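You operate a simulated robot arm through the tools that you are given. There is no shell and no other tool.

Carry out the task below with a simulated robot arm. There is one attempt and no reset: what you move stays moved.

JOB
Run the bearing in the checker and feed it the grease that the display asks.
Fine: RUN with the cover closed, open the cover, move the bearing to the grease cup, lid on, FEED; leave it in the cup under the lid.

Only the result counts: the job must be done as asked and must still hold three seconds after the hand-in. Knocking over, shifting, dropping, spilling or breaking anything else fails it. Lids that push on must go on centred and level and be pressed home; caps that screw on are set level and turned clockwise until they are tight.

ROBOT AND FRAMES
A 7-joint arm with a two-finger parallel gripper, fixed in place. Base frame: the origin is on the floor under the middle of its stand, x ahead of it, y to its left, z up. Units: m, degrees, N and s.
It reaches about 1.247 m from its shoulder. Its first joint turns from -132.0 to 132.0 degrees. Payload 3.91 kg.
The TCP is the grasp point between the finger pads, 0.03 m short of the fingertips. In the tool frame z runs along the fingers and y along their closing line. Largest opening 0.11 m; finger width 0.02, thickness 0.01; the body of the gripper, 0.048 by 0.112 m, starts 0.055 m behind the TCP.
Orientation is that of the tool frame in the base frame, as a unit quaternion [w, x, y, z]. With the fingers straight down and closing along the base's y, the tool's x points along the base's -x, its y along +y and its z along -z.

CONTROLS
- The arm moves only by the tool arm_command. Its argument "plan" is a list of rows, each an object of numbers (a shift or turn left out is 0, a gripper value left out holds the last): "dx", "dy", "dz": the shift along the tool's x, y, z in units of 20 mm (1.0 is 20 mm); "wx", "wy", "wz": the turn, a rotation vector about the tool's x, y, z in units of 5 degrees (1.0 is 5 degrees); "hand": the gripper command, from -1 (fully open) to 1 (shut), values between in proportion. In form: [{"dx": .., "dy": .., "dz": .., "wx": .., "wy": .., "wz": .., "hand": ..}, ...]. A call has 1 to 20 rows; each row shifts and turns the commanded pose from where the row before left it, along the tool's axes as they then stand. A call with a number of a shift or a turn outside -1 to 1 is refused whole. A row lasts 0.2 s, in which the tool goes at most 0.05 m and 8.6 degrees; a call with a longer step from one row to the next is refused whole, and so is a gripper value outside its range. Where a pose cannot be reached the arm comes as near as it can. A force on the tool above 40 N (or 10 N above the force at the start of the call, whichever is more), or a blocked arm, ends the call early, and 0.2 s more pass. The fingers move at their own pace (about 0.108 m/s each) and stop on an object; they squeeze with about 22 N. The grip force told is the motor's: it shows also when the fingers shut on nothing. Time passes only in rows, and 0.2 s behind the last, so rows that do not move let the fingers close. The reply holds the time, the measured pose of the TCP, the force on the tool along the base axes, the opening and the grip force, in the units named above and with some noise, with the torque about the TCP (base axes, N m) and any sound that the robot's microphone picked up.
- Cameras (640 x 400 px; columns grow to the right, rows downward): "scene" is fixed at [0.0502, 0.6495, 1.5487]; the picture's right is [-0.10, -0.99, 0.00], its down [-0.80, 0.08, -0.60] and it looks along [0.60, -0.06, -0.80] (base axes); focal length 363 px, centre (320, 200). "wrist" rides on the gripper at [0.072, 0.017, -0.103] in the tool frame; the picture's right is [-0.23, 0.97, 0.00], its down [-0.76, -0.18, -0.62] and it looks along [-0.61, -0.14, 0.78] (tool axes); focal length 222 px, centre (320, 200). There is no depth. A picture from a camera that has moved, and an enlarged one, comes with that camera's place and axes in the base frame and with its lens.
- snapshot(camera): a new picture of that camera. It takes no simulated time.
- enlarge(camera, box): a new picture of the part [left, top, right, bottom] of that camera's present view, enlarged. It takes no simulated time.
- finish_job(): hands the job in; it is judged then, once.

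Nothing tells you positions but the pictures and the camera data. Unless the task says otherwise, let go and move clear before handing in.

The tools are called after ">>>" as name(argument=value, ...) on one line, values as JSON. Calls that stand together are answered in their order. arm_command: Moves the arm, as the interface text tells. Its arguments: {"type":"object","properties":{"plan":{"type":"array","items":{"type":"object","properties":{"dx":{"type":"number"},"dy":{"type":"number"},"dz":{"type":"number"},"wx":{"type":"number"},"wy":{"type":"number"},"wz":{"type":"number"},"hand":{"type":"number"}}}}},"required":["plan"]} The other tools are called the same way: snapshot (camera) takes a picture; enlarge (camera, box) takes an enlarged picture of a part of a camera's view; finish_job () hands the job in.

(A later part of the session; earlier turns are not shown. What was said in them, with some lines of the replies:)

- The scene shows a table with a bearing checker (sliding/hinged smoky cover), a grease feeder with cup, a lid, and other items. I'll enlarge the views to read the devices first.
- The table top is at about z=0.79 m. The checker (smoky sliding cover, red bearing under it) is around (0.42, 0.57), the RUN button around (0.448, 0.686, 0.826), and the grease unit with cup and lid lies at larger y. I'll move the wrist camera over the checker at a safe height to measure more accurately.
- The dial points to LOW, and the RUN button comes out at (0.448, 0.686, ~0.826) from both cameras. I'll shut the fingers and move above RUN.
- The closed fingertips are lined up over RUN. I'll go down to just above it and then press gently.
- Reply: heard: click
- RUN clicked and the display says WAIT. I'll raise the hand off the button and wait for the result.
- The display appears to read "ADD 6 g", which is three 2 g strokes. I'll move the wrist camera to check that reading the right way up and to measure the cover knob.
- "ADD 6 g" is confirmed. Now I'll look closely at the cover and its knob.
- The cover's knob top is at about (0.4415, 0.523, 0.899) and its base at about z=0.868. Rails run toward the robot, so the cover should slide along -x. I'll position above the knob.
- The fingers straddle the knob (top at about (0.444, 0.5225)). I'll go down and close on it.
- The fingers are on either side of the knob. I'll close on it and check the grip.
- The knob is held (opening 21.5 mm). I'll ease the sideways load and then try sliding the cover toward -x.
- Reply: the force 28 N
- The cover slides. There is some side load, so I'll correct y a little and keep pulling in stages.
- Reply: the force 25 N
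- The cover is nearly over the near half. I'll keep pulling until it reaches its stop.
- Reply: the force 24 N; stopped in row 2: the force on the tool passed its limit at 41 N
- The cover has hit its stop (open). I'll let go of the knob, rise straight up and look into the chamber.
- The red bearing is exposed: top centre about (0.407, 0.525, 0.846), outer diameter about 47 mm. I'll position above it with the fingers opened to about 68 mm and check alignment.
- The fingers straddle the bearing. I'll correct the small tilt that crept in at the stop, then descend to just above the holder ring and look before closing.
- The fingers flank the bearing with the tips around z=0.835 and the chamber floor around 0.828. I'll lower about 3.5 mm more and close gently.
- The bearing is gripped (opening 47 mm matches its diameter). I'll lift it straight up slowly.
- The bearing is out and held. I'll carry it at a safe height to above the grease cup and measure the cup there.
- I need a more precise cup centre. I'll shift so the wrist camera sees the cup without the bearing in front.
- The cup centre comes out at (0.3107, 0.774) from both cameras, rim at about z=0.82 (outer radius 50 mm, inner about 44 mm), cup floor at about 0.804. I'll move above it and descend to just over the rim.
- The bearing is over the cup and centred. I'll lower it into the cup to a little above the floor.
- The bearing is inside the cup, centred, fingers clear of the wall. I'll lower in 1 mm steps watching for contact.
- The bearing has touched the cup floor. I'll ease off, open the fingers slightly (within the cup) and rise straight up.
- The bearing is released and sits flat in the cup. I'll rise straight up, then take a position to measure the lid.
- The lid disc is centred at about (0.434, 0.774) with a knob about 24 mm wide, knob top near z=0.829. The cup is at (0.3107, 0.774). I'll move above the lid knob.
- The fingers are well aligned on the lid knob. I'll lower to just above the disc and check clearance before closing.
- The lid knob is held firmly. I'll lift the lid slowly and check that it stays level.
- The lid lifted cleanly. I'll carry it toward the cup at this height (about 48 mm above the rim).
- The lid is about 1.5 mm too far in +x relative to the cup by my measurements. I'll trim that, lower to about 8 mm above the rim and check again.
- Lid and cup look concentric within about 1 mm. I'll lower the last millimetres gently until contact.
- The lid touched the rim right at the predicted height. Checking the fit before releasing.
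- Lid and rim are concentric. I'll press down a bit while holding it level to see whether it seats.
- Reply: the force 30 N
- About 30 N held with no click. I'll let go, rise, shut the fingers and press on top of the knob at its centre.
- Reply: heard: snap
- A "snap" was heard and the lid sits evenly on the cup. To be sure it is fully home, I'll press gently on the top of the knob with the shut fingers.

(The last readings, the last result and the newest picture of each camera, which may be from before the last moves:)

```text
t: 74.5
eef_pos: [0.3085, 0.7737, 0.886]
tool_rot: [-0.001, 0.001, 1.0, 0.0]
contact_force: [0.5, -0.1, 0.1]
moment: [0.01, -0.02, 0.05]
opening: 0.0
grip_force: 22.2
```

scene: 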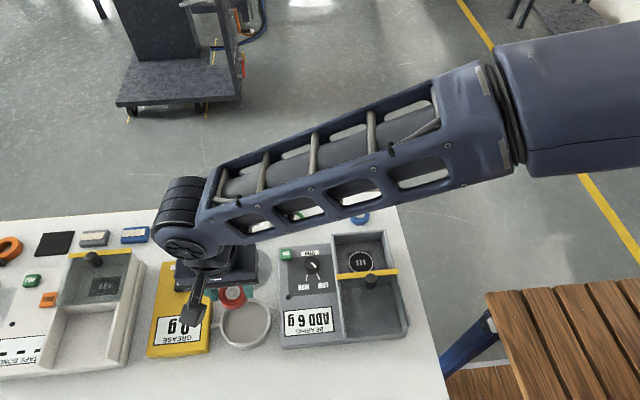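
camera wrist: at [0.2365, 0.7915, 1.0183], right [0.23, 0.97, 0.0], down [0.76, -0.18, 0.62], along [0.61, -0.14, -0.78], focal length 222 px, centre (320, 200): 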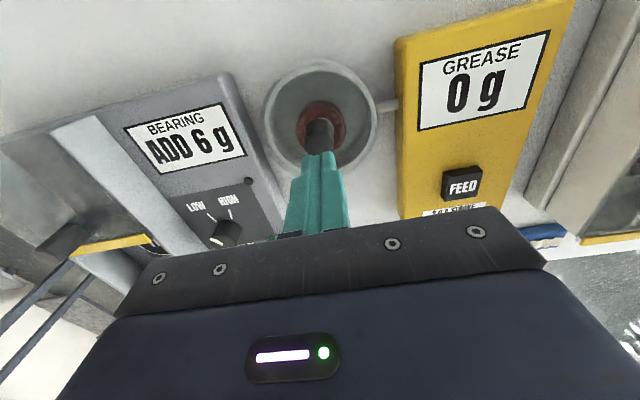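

>>> arm_command(plan=[{"dz": 0.05}, {"dz": 0.05}, {"dz": 0.05}, {}])

>>> enlarge(camera="wrist", box=[230, 70, 410, 230])

```text
t: 75.5
eef_pos: [0.3085, 0.774, 0.8866]
tool_rot: [0.0, 0.001, 1.0, 0.0]
contact_force: [-1.2, -5.8, 22.2]
moment: [-0.16, -0.01, 0.04]
opening: 0.0
grip_force: 21.5
```

```text
2.50 times, centred on (320, 150) of wrist
camera zoom: at [0.2366, 0.7916, 0.9881], right [0.23, 0.97, 0.0], down [0.76, -0.18, 0.62], along [0.61, -0.14, -0.78], focal length 555 px, centre (320, 325)
```

zoom: 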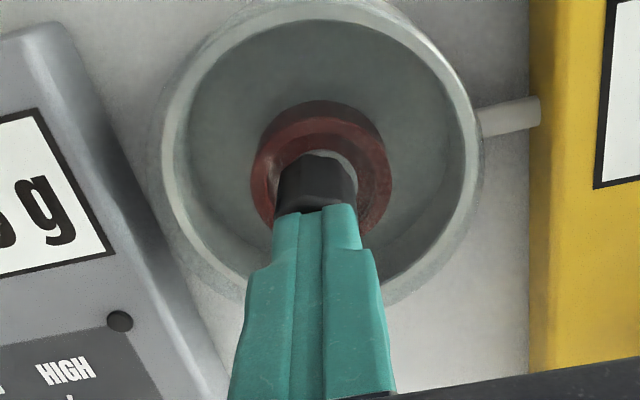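

>>> arm_command(plan=[{"dz": 0.03}, {}, {}])

```text
t: 76.4
eef_pos: [0.3095, 0.7742, 0.8853]
tool_rot: [-0.001, 0.001, 1.0, 0.0]
contact_force: [-2.2, -7.3, 10.8]
moment: [-0.2, 0.05, 0.03]
opening: 0.0002
grip_force: 22.1
stopped in row 3: the force on the tool passed its limit at 41 N (the readings are from after the stop); the commanded pose is now the measured one
```

The lid takes over 40 N without moving further, so it is home. I'll rise and move above the FEED button (about (0.396, 0.900, 0.841)).

>>> arm_command(plan=[{"dz": -0.4}, {"dz": -0.8}, {"dz": -0.8}, {"dz": -0.8}, {"dz": -0.8}, {"dz": -0.4}, {"dx": -0.4, "dy": 0.6}, {"dx": -0.5, "dy": 0.75}, {"dx": -0.5, "dy": 0.75}, {"dx": -0.5, "dy": 0.75}, {"dx": -0.5, "dy": 0.75}, {"dx": -0.5, "dy": 0.75}, {"dx": -0.5, "dy": 0.75}, {"dx": -0.5, "dy": 0.7}, {"dx": -0.42, "dy": 0.5}, {}, {}])

>>> snapshot(camera="wrist")

>>> snapshot(camera="scene")

```text
t: 80.0
eef_pos: [0.3963, 0.9019, 0.9639]
tool_rot: [-0.001, 0.001, 1.0, 0.0]
contact_force: [0.0, 0.1, -0.3]
moment: [0.03, -0.01, -0.01]
opening: 0.0
grip_force: 22.4
```

```text
taken
camera wrist: at [0.3237, 0.9188, 1.0662], right [0.23, 0.97, 0.0], down [0.76, -0.18, 0.62], along [0.61, -0.14, -0.78], focal length 222 px, centre (320, 200)
```

wrist: 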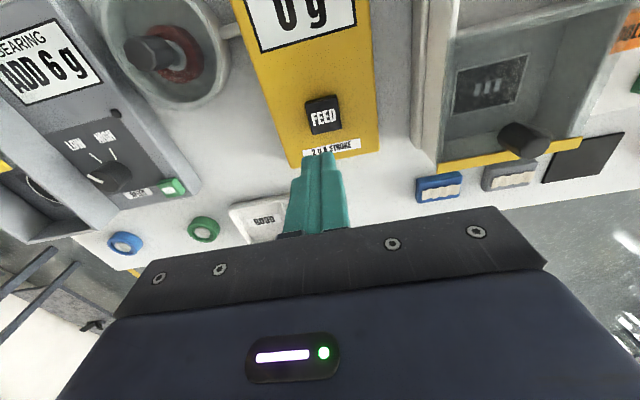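

```text
taken
```

scene: 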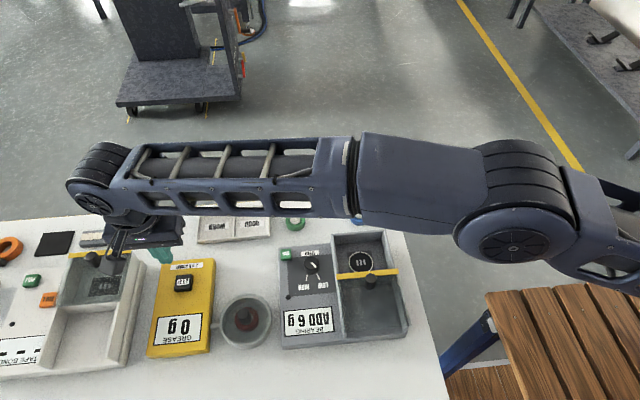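

>>> enlarge(camera="wrist", box=[240, 70, 400, 190])

>>> enlarge(camera="scene", box=[140, 250, 280, 360])

```text
3.33 times, centred on (320, 130) of wrist
camera zoom: at [0.3237, 0.9188, 1.0662], right [0.23, 0.97, 0.0], down [0.76, -0.18, 0.62], along [0.61, -0.14, -0.78], focal length 740 px, centre (320, 433)
```

zoom: 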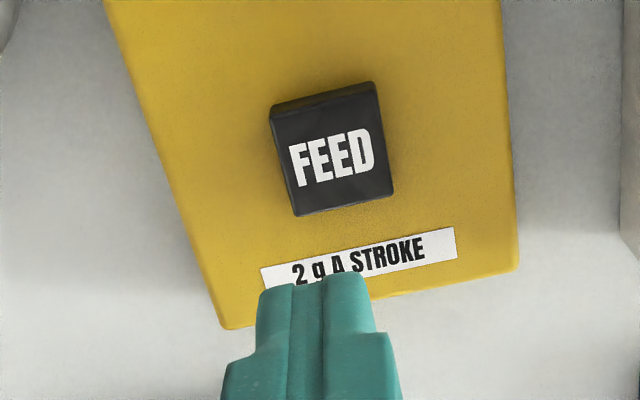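

```text
3.64 times, centred on (210, 305) of scene
camera zoom: at [0.0502, 0.6495, 1.5487], right [-0.1, -0.99, 0.0], down [-0.8, 0.08, -0.6], along [0.6, -0.06, -0.8], focal length 1322 px, centre (720, -182)
```

zoom: 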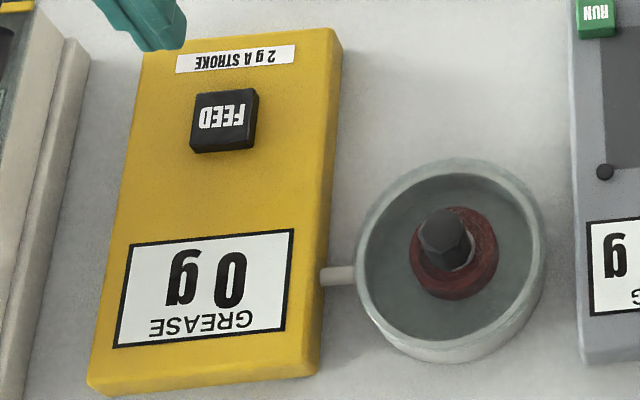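

The lid sits squarely on the cup with the bearing under it, and FEED is slightly to +y of the fingertips. I'll trim and press FEED gently for the first stroke.

>>> arm_command(plan=[{"dy": 0.17, "dx": -0.05}, {"dz": 0.8}, {"dz": 0.8}, {"dz": 0.8}, {"dz": 0.8}, {"dz": 0.5}, {"dz": 0.3}, {}])

>>> enlarge(camera="wrist", box=[240, 70, 400, 230])

```text
t: 81.8
eef_pos: [0.3953, 0.9049, 0.884]
tool_rot: [0.0, 0.001, 1.0, 0.0]
contact_force: [0.2, 0.8, -0.3]
moment: [0.03, -0.02, -0.01]
opening: 0.0
grip_force: 21.9
```

```text
2.50 times, centred on (320, 150) of wrist
camera zoom: at [0.323, 0.9218, 0.9871], right [0.23, 0.97, 0.0], down [0.76, -0.18, 0.62], along [0.61, -0.14, -0.78], focal length 555 px, centre (320, 325)
```

zoom: 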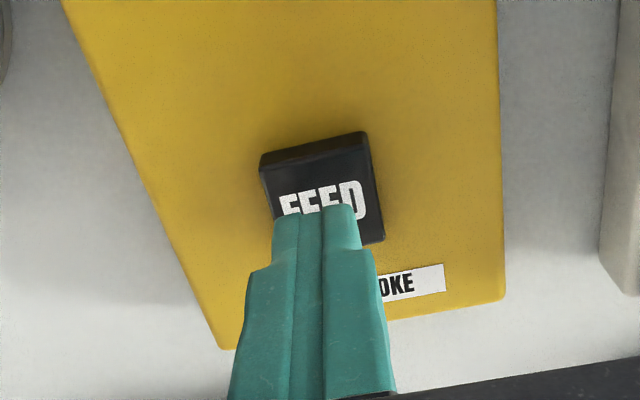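

>>> arm_command(plan=[{"dz": 0.2}, {"dz": 0.15}, {"dz": 0.1}, {"dz": 0.1}, {}])

>>> enlarge(camera="scene", box=[140, 250, 280, 360])

```text
t: 83.0
eef_pos: [0.396, 0.9042, 0.8737]
tool_rot: [-0.001, 0.001, 1.0, 0.0]
contact_force: [0.0, -0.3, -0.1]
moment: [0.0, 0.0, -0.01]
opening: 0.0
grip_force: 22.0
```

```text
3.64 times, centred on (210, 305) of scene
camera zoom: at [0.0502, 0.6495, 1.5487], right [-0.1, -0.99, 0.0], down [-0.8, 0.08, -0.6], along [0.6, -0.06, -0.8], focal length 1322 px, centre (720, -182)
```

zoom: 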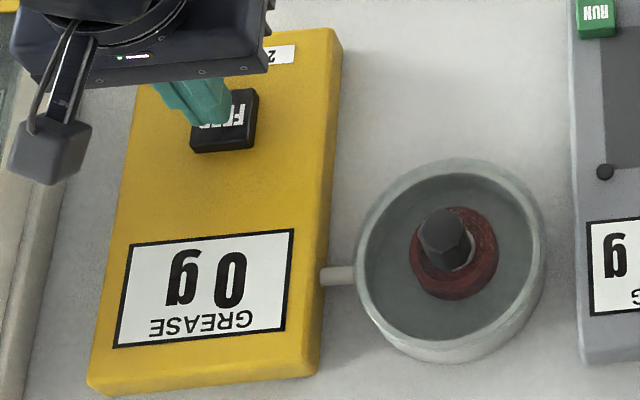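

>>> arm_command(plan=[{"dz": 0.06}, {"dz": 0.06}, {"dz": 0.06}, {}])

```text
t: 84.0
eef_pos: [0.3972, 0.9036, 0.8713]
tool_rot: [-0.001, 0.002, 1.0, -0.001]
contact_force: [0.7, -0.2, -1.0]
moment: [-0.01, -0.01, 0.04]
opening: 0.0
grip_force: 22.3
```

>>> arm_command(plan=[{"dz": 0.06}, {"dz": 0.06}, {}])

```text
t: 84.8
eef_pos: [0.3953, 0.9055, 0.867]
tool_rot: [-0.002, 0.001, 1.0, 0.0]
contact_force: [0.2, 0.6, -1.0]
moment: [-0.03, -0.02, -0.01]
opening: 0.0
grip_force: 22.1
```

>>> arm_command(plan=[{"dz": 0.06}, {"dz": 0.06}, {}])

>>> enlarge(camera="scene", box=[140, 250, 280, 360])

>>> enlarge(camera="wrist", box=[240, 70, 400, 230])

```text
t: 85.6
eef_pos: [0.3973, 0.9047, 0.8641]
tool_rot: [-0.001, 0.001, 1.0, 0.0]
contact_force: [0.3, 0.0, -1.0]
moment: [0.0, 0.01, 0.0]
opening: 0.0
grip_force: 22.3
```

```text
3.64 times, centred on (210, 305) of scene
camera zoom: at [0.0502, 0.6495, 1.5487], right [-0.1, -0.99, 0.0], down [-0.8, 0.08, -0.6], along [0.6, -0.06, -0.8], focal length 1322 px, centre (720, -182)
```

zoom: 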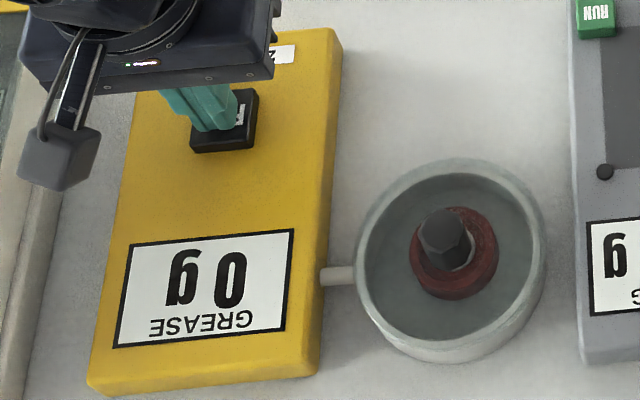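

```text
2.50 times, centred on (320, 150) of wrist
camera zoom: at [0.3241, 0.9213, 0.9678], right [0.23, 0.97, 0.0], down [0.76, -0.18, 0.62], along [0.61, -0.14, -0.78], focal length 555 px, centre (320, 325)
```

zoom: 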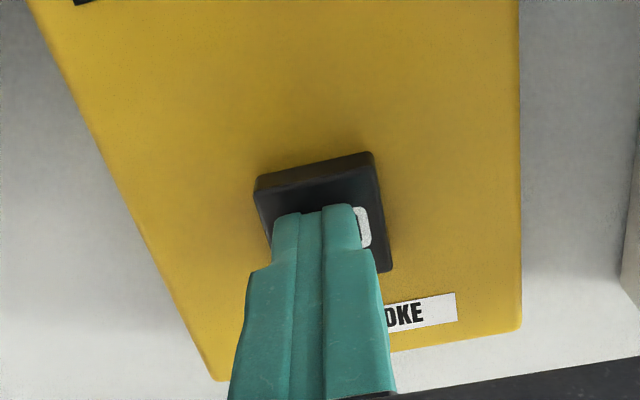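

>>> arm_command(plan=[{"dz": 0.06}, {"dz": 0.06}, {}])

```text
t: 86.4
eef_pos: [0.3975, 0.9039, 0.8631]
tool_rot: [0.0, 0.001, 1.0, 0.0]
contact_force: [0.6, 0.3, -0.6]
moment: [0.05, 0.04, 0.03]
opening: 0.0
grip_force: 21.6
```

>>> arm_command(plan=[{"dz": 0.06}, {"dz": 0.06}, {}])

```text
t: 87.2
eef_pos: [0.3965, 0.904, 0.8599]
tool_rot: [-0.001, 0.001, 1.0, -0.001]
contact_force: [0.1, -0.2, 0.3]
moment: [0.02, 0.03, 0.04]
opening: 0.0001
grip_force: 21.8
```

>>> arm_command(plan=[{"dz": 0.06}, {"dz": 0.06}, {}])

>>> enlarge(camera="scene", box=[140, 250, 280, 360])

>>> enlarge(camera="wrist", box=[240, 70, 400, 230])

```text
t: 88.0
eef_pos: [0.3973, 0.9045, 0.8589]
tool_rot: [0.0, 0.001, 1.0, 0.0]
contact_force: [-0.1, -1.0, 1.6]
moment: [-0.04, 0.0, -0.02]
opening: 0.0
grip_force: 22.2
```

```text
3.64 times, centred on (210, 305) of scene
camera zoom: at [0.0502, 0.6495, 1.5487], right [-0.1, -0.99, 0.0], down [-0.8, 0.08, -0.6], along [0.6, -0.06, -0.8], focal length 1322 px, centre (720, -182)
```

zoom: 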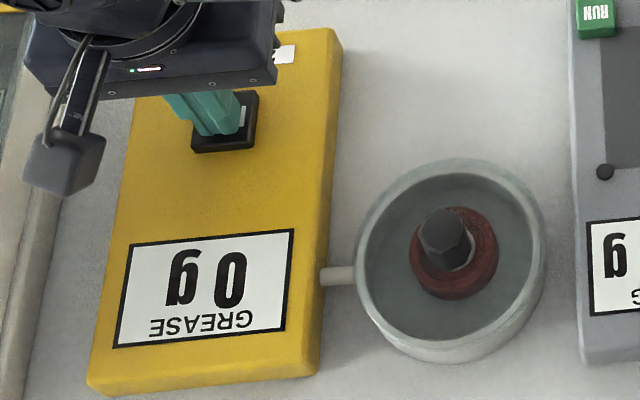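

```text
2.50 times, centred on (320, 150) of wrist
camera zoom: at [0.3243, 0.9216, 0.9609], right [0.23, 0.97, 0.0], down [0.76, -0.18, 0.62], along [0.61, -0.14, -0.78], focal length 555 px, centre (320, 325)
```

zoom: 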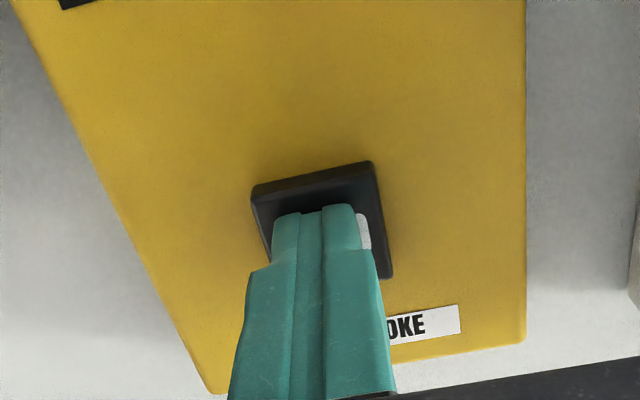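

Light contact is starting. A further millimetre or two should trigger the stroke.

>>> arm_command(plan=[{"dz": 0.06}, {}])

>>> enlarge(camera="scene", box=[140, 250, 280, 360])

```text
t: 88.6
eef_pos: [0.3971, 0.9038, 0.857]
tool_rot: [-0.001, 0.001, 1.0, 0.001]
contact_force: [1.1, 1.0, 3.1]
moment: [0.04, -0.02, 0.02]
opening: 0.0
grip_force: 21.8
heard: click
```

```text
3.64 times, centred on (210, 305) of scene
camera zoom: at [0.0502, 0.6495, 1.5487], right [-0.1, -0.99, 0.0], down [-0.8, 0.08, -0.6], along [0.6, -0.06, -0.8], focal length 1322 px, centre (720, -182)
```

zoom: 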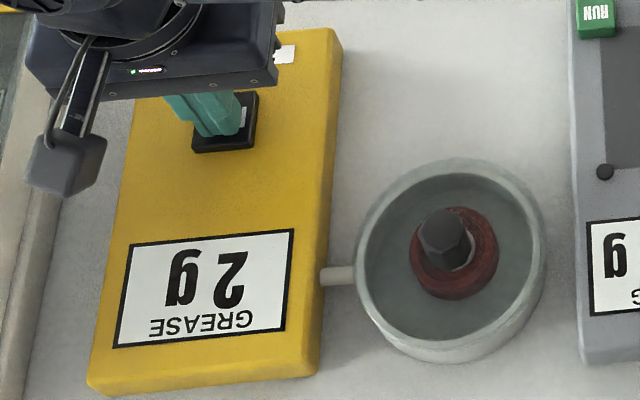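

First stroke counted: the display shows 2 g. I'll lift 10 mm to release the button and check it still shows 2 g.

>>> arm_command(plan=[{"dz": -0.25}, {"dz": -0.25}, {}, {}])

>>> enlarge(camera="scene", box=[140, 250, 280, 360])

```text
t: 89.6
eef_pos: [0.3974, 0.9042, 0.8677]
tool_rot: [-0.001, 0.0, 1.0, 0.0]
contact_force: [-0.5, -0.2, 0.2]
moment: [0.04, -0.03, -0.01]
opening: 0.0004
grip_force: 22.2
```

```text
3.64 times, centred on (210, 305) of scene
camera zoom: at [0.0502, 0.6495, 1.5487], right [-0.1, -0.99, 0.0], down [-0.8, 0.08, -0.6], along [0.6, -0.06, -0.8], focal length 1322 px, centre (720, -182)
```

zoom: 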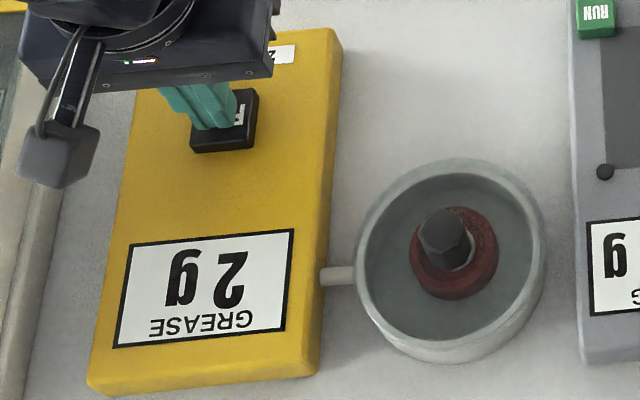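

Still 2 g with the button released. I'll press again for the second stroke with the same depth.

>>> arm_command(plan=[{"dz": 0.25}, {"dz": 0.15}, {"dz": 0.1}, {}])

>>> enlarge(camera="scene", box=[140, 250, 280, 360])

```text
t: 90.6
eef_pos: [0.3967, 0.9056, 0.8566]
tool_rot: [-0.001, 0.001, 1.0, 0.001]
contact_force: [-1.5, 2.1, 3.2]
moment: [0.0, 0.05, -0.01]
opening: 0.0
grip_force: 21.8
heard: click
```

```text
3.64 times, centred on (210, 305) of scene
camera zoom: at [0.0502, 0.6495, 1.5487], right [-0.1, -0.99, 0.0], down [-0.8, 0.08, -0.6], along [0.6, -0.06, -0.8], focal length 1322 px, centre (720, -182)
```

zoom: 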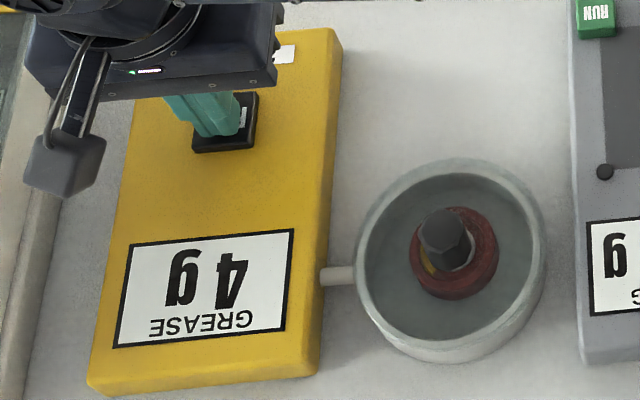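

Second stroke counted: 4 g. I'll release the button and verify the count.

>>> arm_command(plan=[{"dz": -0.25}, {"dz": -0.25}, {}, {}])

>>> enlarge(camera="scene", box=[140, 250, 280, 360])

```text
t: 91.6
eef_pos: [0.3959, 0.9053, 0.8668]
tool_rot: [-0.001, 0.001, 1.0, 0.001]
contact_force: [0.0, -0.7, -0.1]
moment: [0.01, -0.03, 0.02]
opening: 0.0
grip_force: 22.2
```

```text
3.64 times, centred on (210, 305) of scene
camera zoom: at [0.0502, 0.6495, 1.5487], right [-0.1, -0.99, 0.0], down [-0.8, 0.08, -0.6], along [0.6, -0.06, -0.8], focal length 1322 px, centre (720, -182)
```

zoom: 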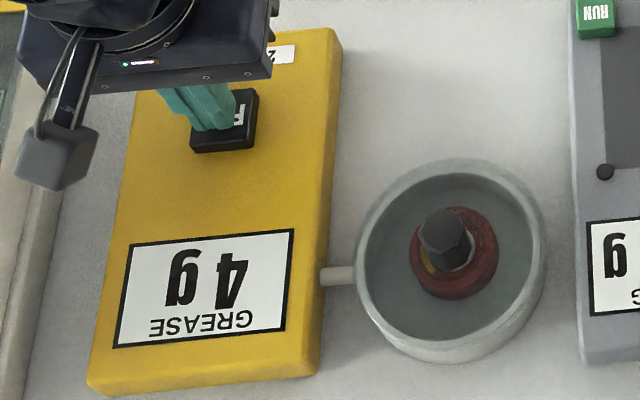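

Still 4 g. One last press for the third stroke.

>>> arm_command(plan=[{"dz": 0.25}, {"dz": 0.15}, {"dz": 0.1}, {}])

>>> enlarge(camera="scene", box=[140, 250, 280, 360])

```text
t: 92.6
eef_pos: [0.3969, 0.9053, 0.8572]
tool_rot: [-0.001, 0.0, 1.0, 0.0]
contact_force: [0.0, 2.5, 3.1]
moment: [0.06, 0.0, -0.03]
opening: 0.0002
grip_force: 21.6
```

```text
3.64 times, centred on (210, 305) of scene
camera zoom: at [0.0502, 0.6495, 1.5487], right [-0.1, -0.99, 0.0], down [-0.8, 0.08, -0.6], along [0.6, -0.06, -0.8], focal length 1322 px, centre (720, -182)
```

zoom: 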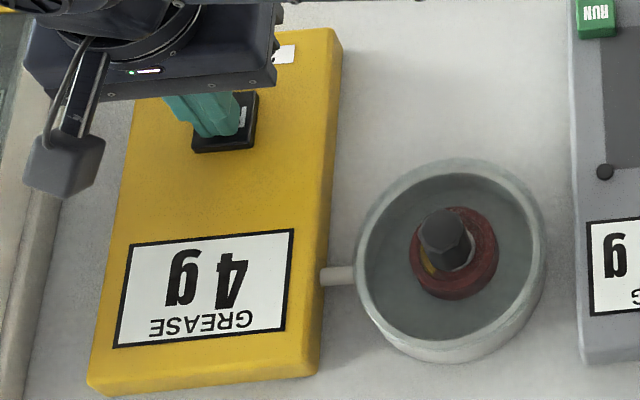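

No click this time; the press is right at the threshold. I'll push half a millimetre more.

>>> arm_command(plan=[{"dz": 0.03}, {}])

>>> enlarge(camera="scene", box=[140, 250, 280, 360])

```text
t: 93.2
eef_pos: [0.3971, 0.9051, 0.8562]
tool_rot: [-0.001, 0.001, 1.0, 0.001]
contact_force: [-1.8, 1.6, 4.1]
moment: [0.05, 0.06, 0.0]
opening: 0.0002
grip_force: 22.1
heard: click
```

```text
3.64 times, centred on (210, 305) of scene
camera zoom: at [0.0502, 0.6495, 1.5487], right [-0.1, -0.99, 0.0], down [-0.8, 0.08, -0.6], along [0.6, -0.06, -0.8], focal length 1322 px, centre (720, -182)
```

zoom: 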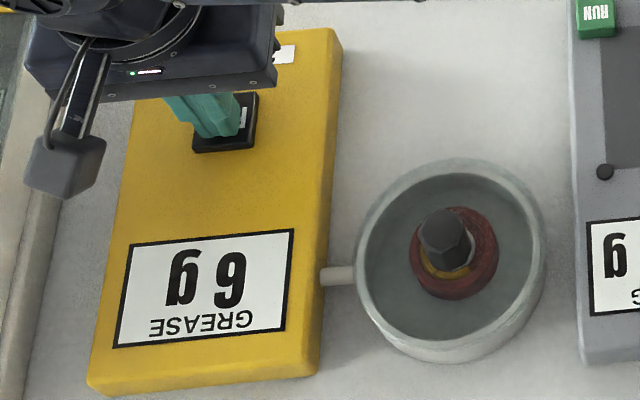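

Third stroke counted: 6 g, as asked. I'll raise straight up and move the arm clear of the table area.

>>> arm_command(plan=[{"dz": -0.4}, {"dz": -0.9}, {"dz": -0.9}, {"dz": -0.9}, {"dz": -0.9}, {"dz": -0.9}, {"dz": -0.9}, {"dz": -0.9}, {"dz": -0.9}, {"dz": -0.9}, {"dz": -0.9}, {"dz": -0.9}, {}, {}])

>>> arm_command(plan=[{"dy": -0.9}, {"dy": -0.9}, {"dy": -0.9}, {"dy": -0.9}, {"dy": -0.9}, {"dy": -0.9}, {"dy": -0.9}, {"dy": -0.9}, {"dy": -0.9}, {"dy": -0.9}, {"dy": -0.9}, {"dy": -0.9}, {"dy": -0.9}, {"dy": -0.9}, {"dy": -0.9}, {"dy": -0.9}, {"dy": -0.9}, {"dy": -0.9}, {"dy": -0.9}, {"dy": -0.9}])

>>> arm_command(plan=[{"dy": -0.9}, {"dy": -0.9}, {"dy": -0.9}, {"dy": -0.9}, {"dy": -0.9}, {"dy": -0.9}, {"dy": -0.9}, {"dy": -0.9}, {"dy": -0.9}, {"dy": -0.9}, {}, {}])

>>> snapshot(camera="scene")

>>> enlarge(camera="scene", box=[130, 200, 290, 360])

>>> enlarge(camera="scene", box=[205, 280, 285, 350])

```text
t: 96.2
eef_pos: [0.3952, 0.9037, 1.0615]
tool_rot: [-0.001, 0.001, 1.0, 0.0]
contact_force: [-0.5, -1.0, 0.5]
moment: [-0.02, 0.0, 0.0]
opening: 0.0001
grip_force: 22.1
```

```text
t: 100.4
eef_pos: [0.3968, 0.5443, 1.0628]
tool_rot: [-0.001, 0.001, 1.0, 0.0]
contact_force: [-0.8, 0.1, -0.2]
moment: [0.01, -0.02, -0.04]
opening: 0.0
grip_force: 21.5
```

```text
t: 103.0
eef_pos: [0.3969, 0.3647, 1.0624]
tool_rot: [0.0, 0.001, 1.0, 0.0]
contact_force: [0.0, -0.9, 0.0]
moment: [-0.01, -0.03, -0.02]
opening: 0.0001
grip_force: 22.2
```

```text
taken
```

scene: 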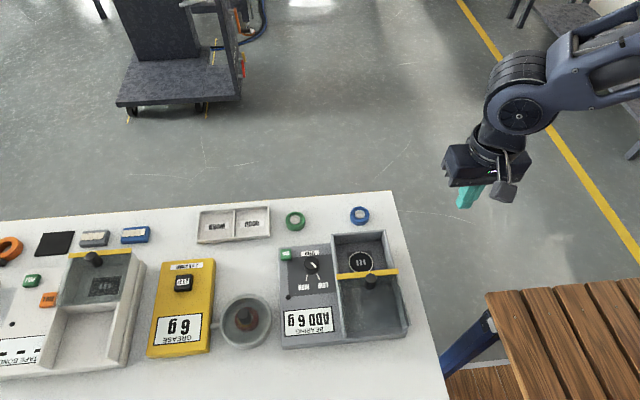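

```text
2.50 times, centred on (210, 280) of scene
camera zoom: at [0.0502, 0.6495, 1.5487], right [-0.1, -0.99, 0.0], down [-0.8, 0.08, -0.6], along [0.6, -0.06, -0.8], focal length 909 px, centre (595, 0)
```

zoom: 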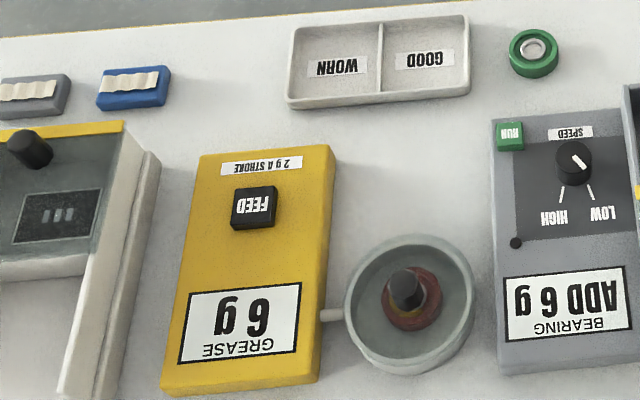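

```text
5.71 times, centred on (245, 315) of scene
camera zoom: at [0.0502, 0.6495, 1.5487], right [-0.1, -0.99, 0.0], down [-0.8, 0.08, -0.6], along [0.6, -0.06, -0.8], focal length 2077 px, centre (749, -457)
```

zoom: 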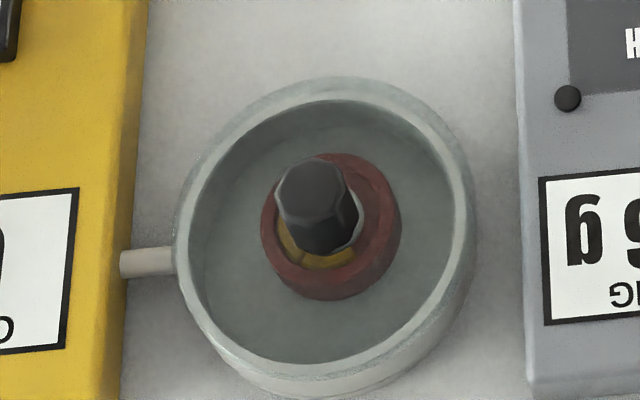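

The grease display shows 6 g, matching "ADD 6 g". The bearing is in the cup under the level, seated lid, nothing else has moved, and the arm is clear, so I'm handing in.

>>> finish_job()

```text
The job is handed in.
```

The job is done and handed in; I haven't seen the verdict. The checker's display asked for "ADD 6 g" and the bearing got 6 g.

- **Checker run:** I pressed RUN with the cover closed. The speed dial was already on LOW and I left it there, since the job named no speed.
- **Bearing and lid:** I slid the cover open to its stop and set the red bearing in the grease cup. The lid went on centred and level. I heard it snap, and it stayed put when I pressed it again to about 40 N.
- **Grease:** I pressed FEED three times at 2 g a stroke and checked the display after each one: 2 g, 4 g, 6 g.

In the last pictures the bearing was in the cup under the lid, nothing else had moved, and the arm was clear of the table. The checker's cover is still open.
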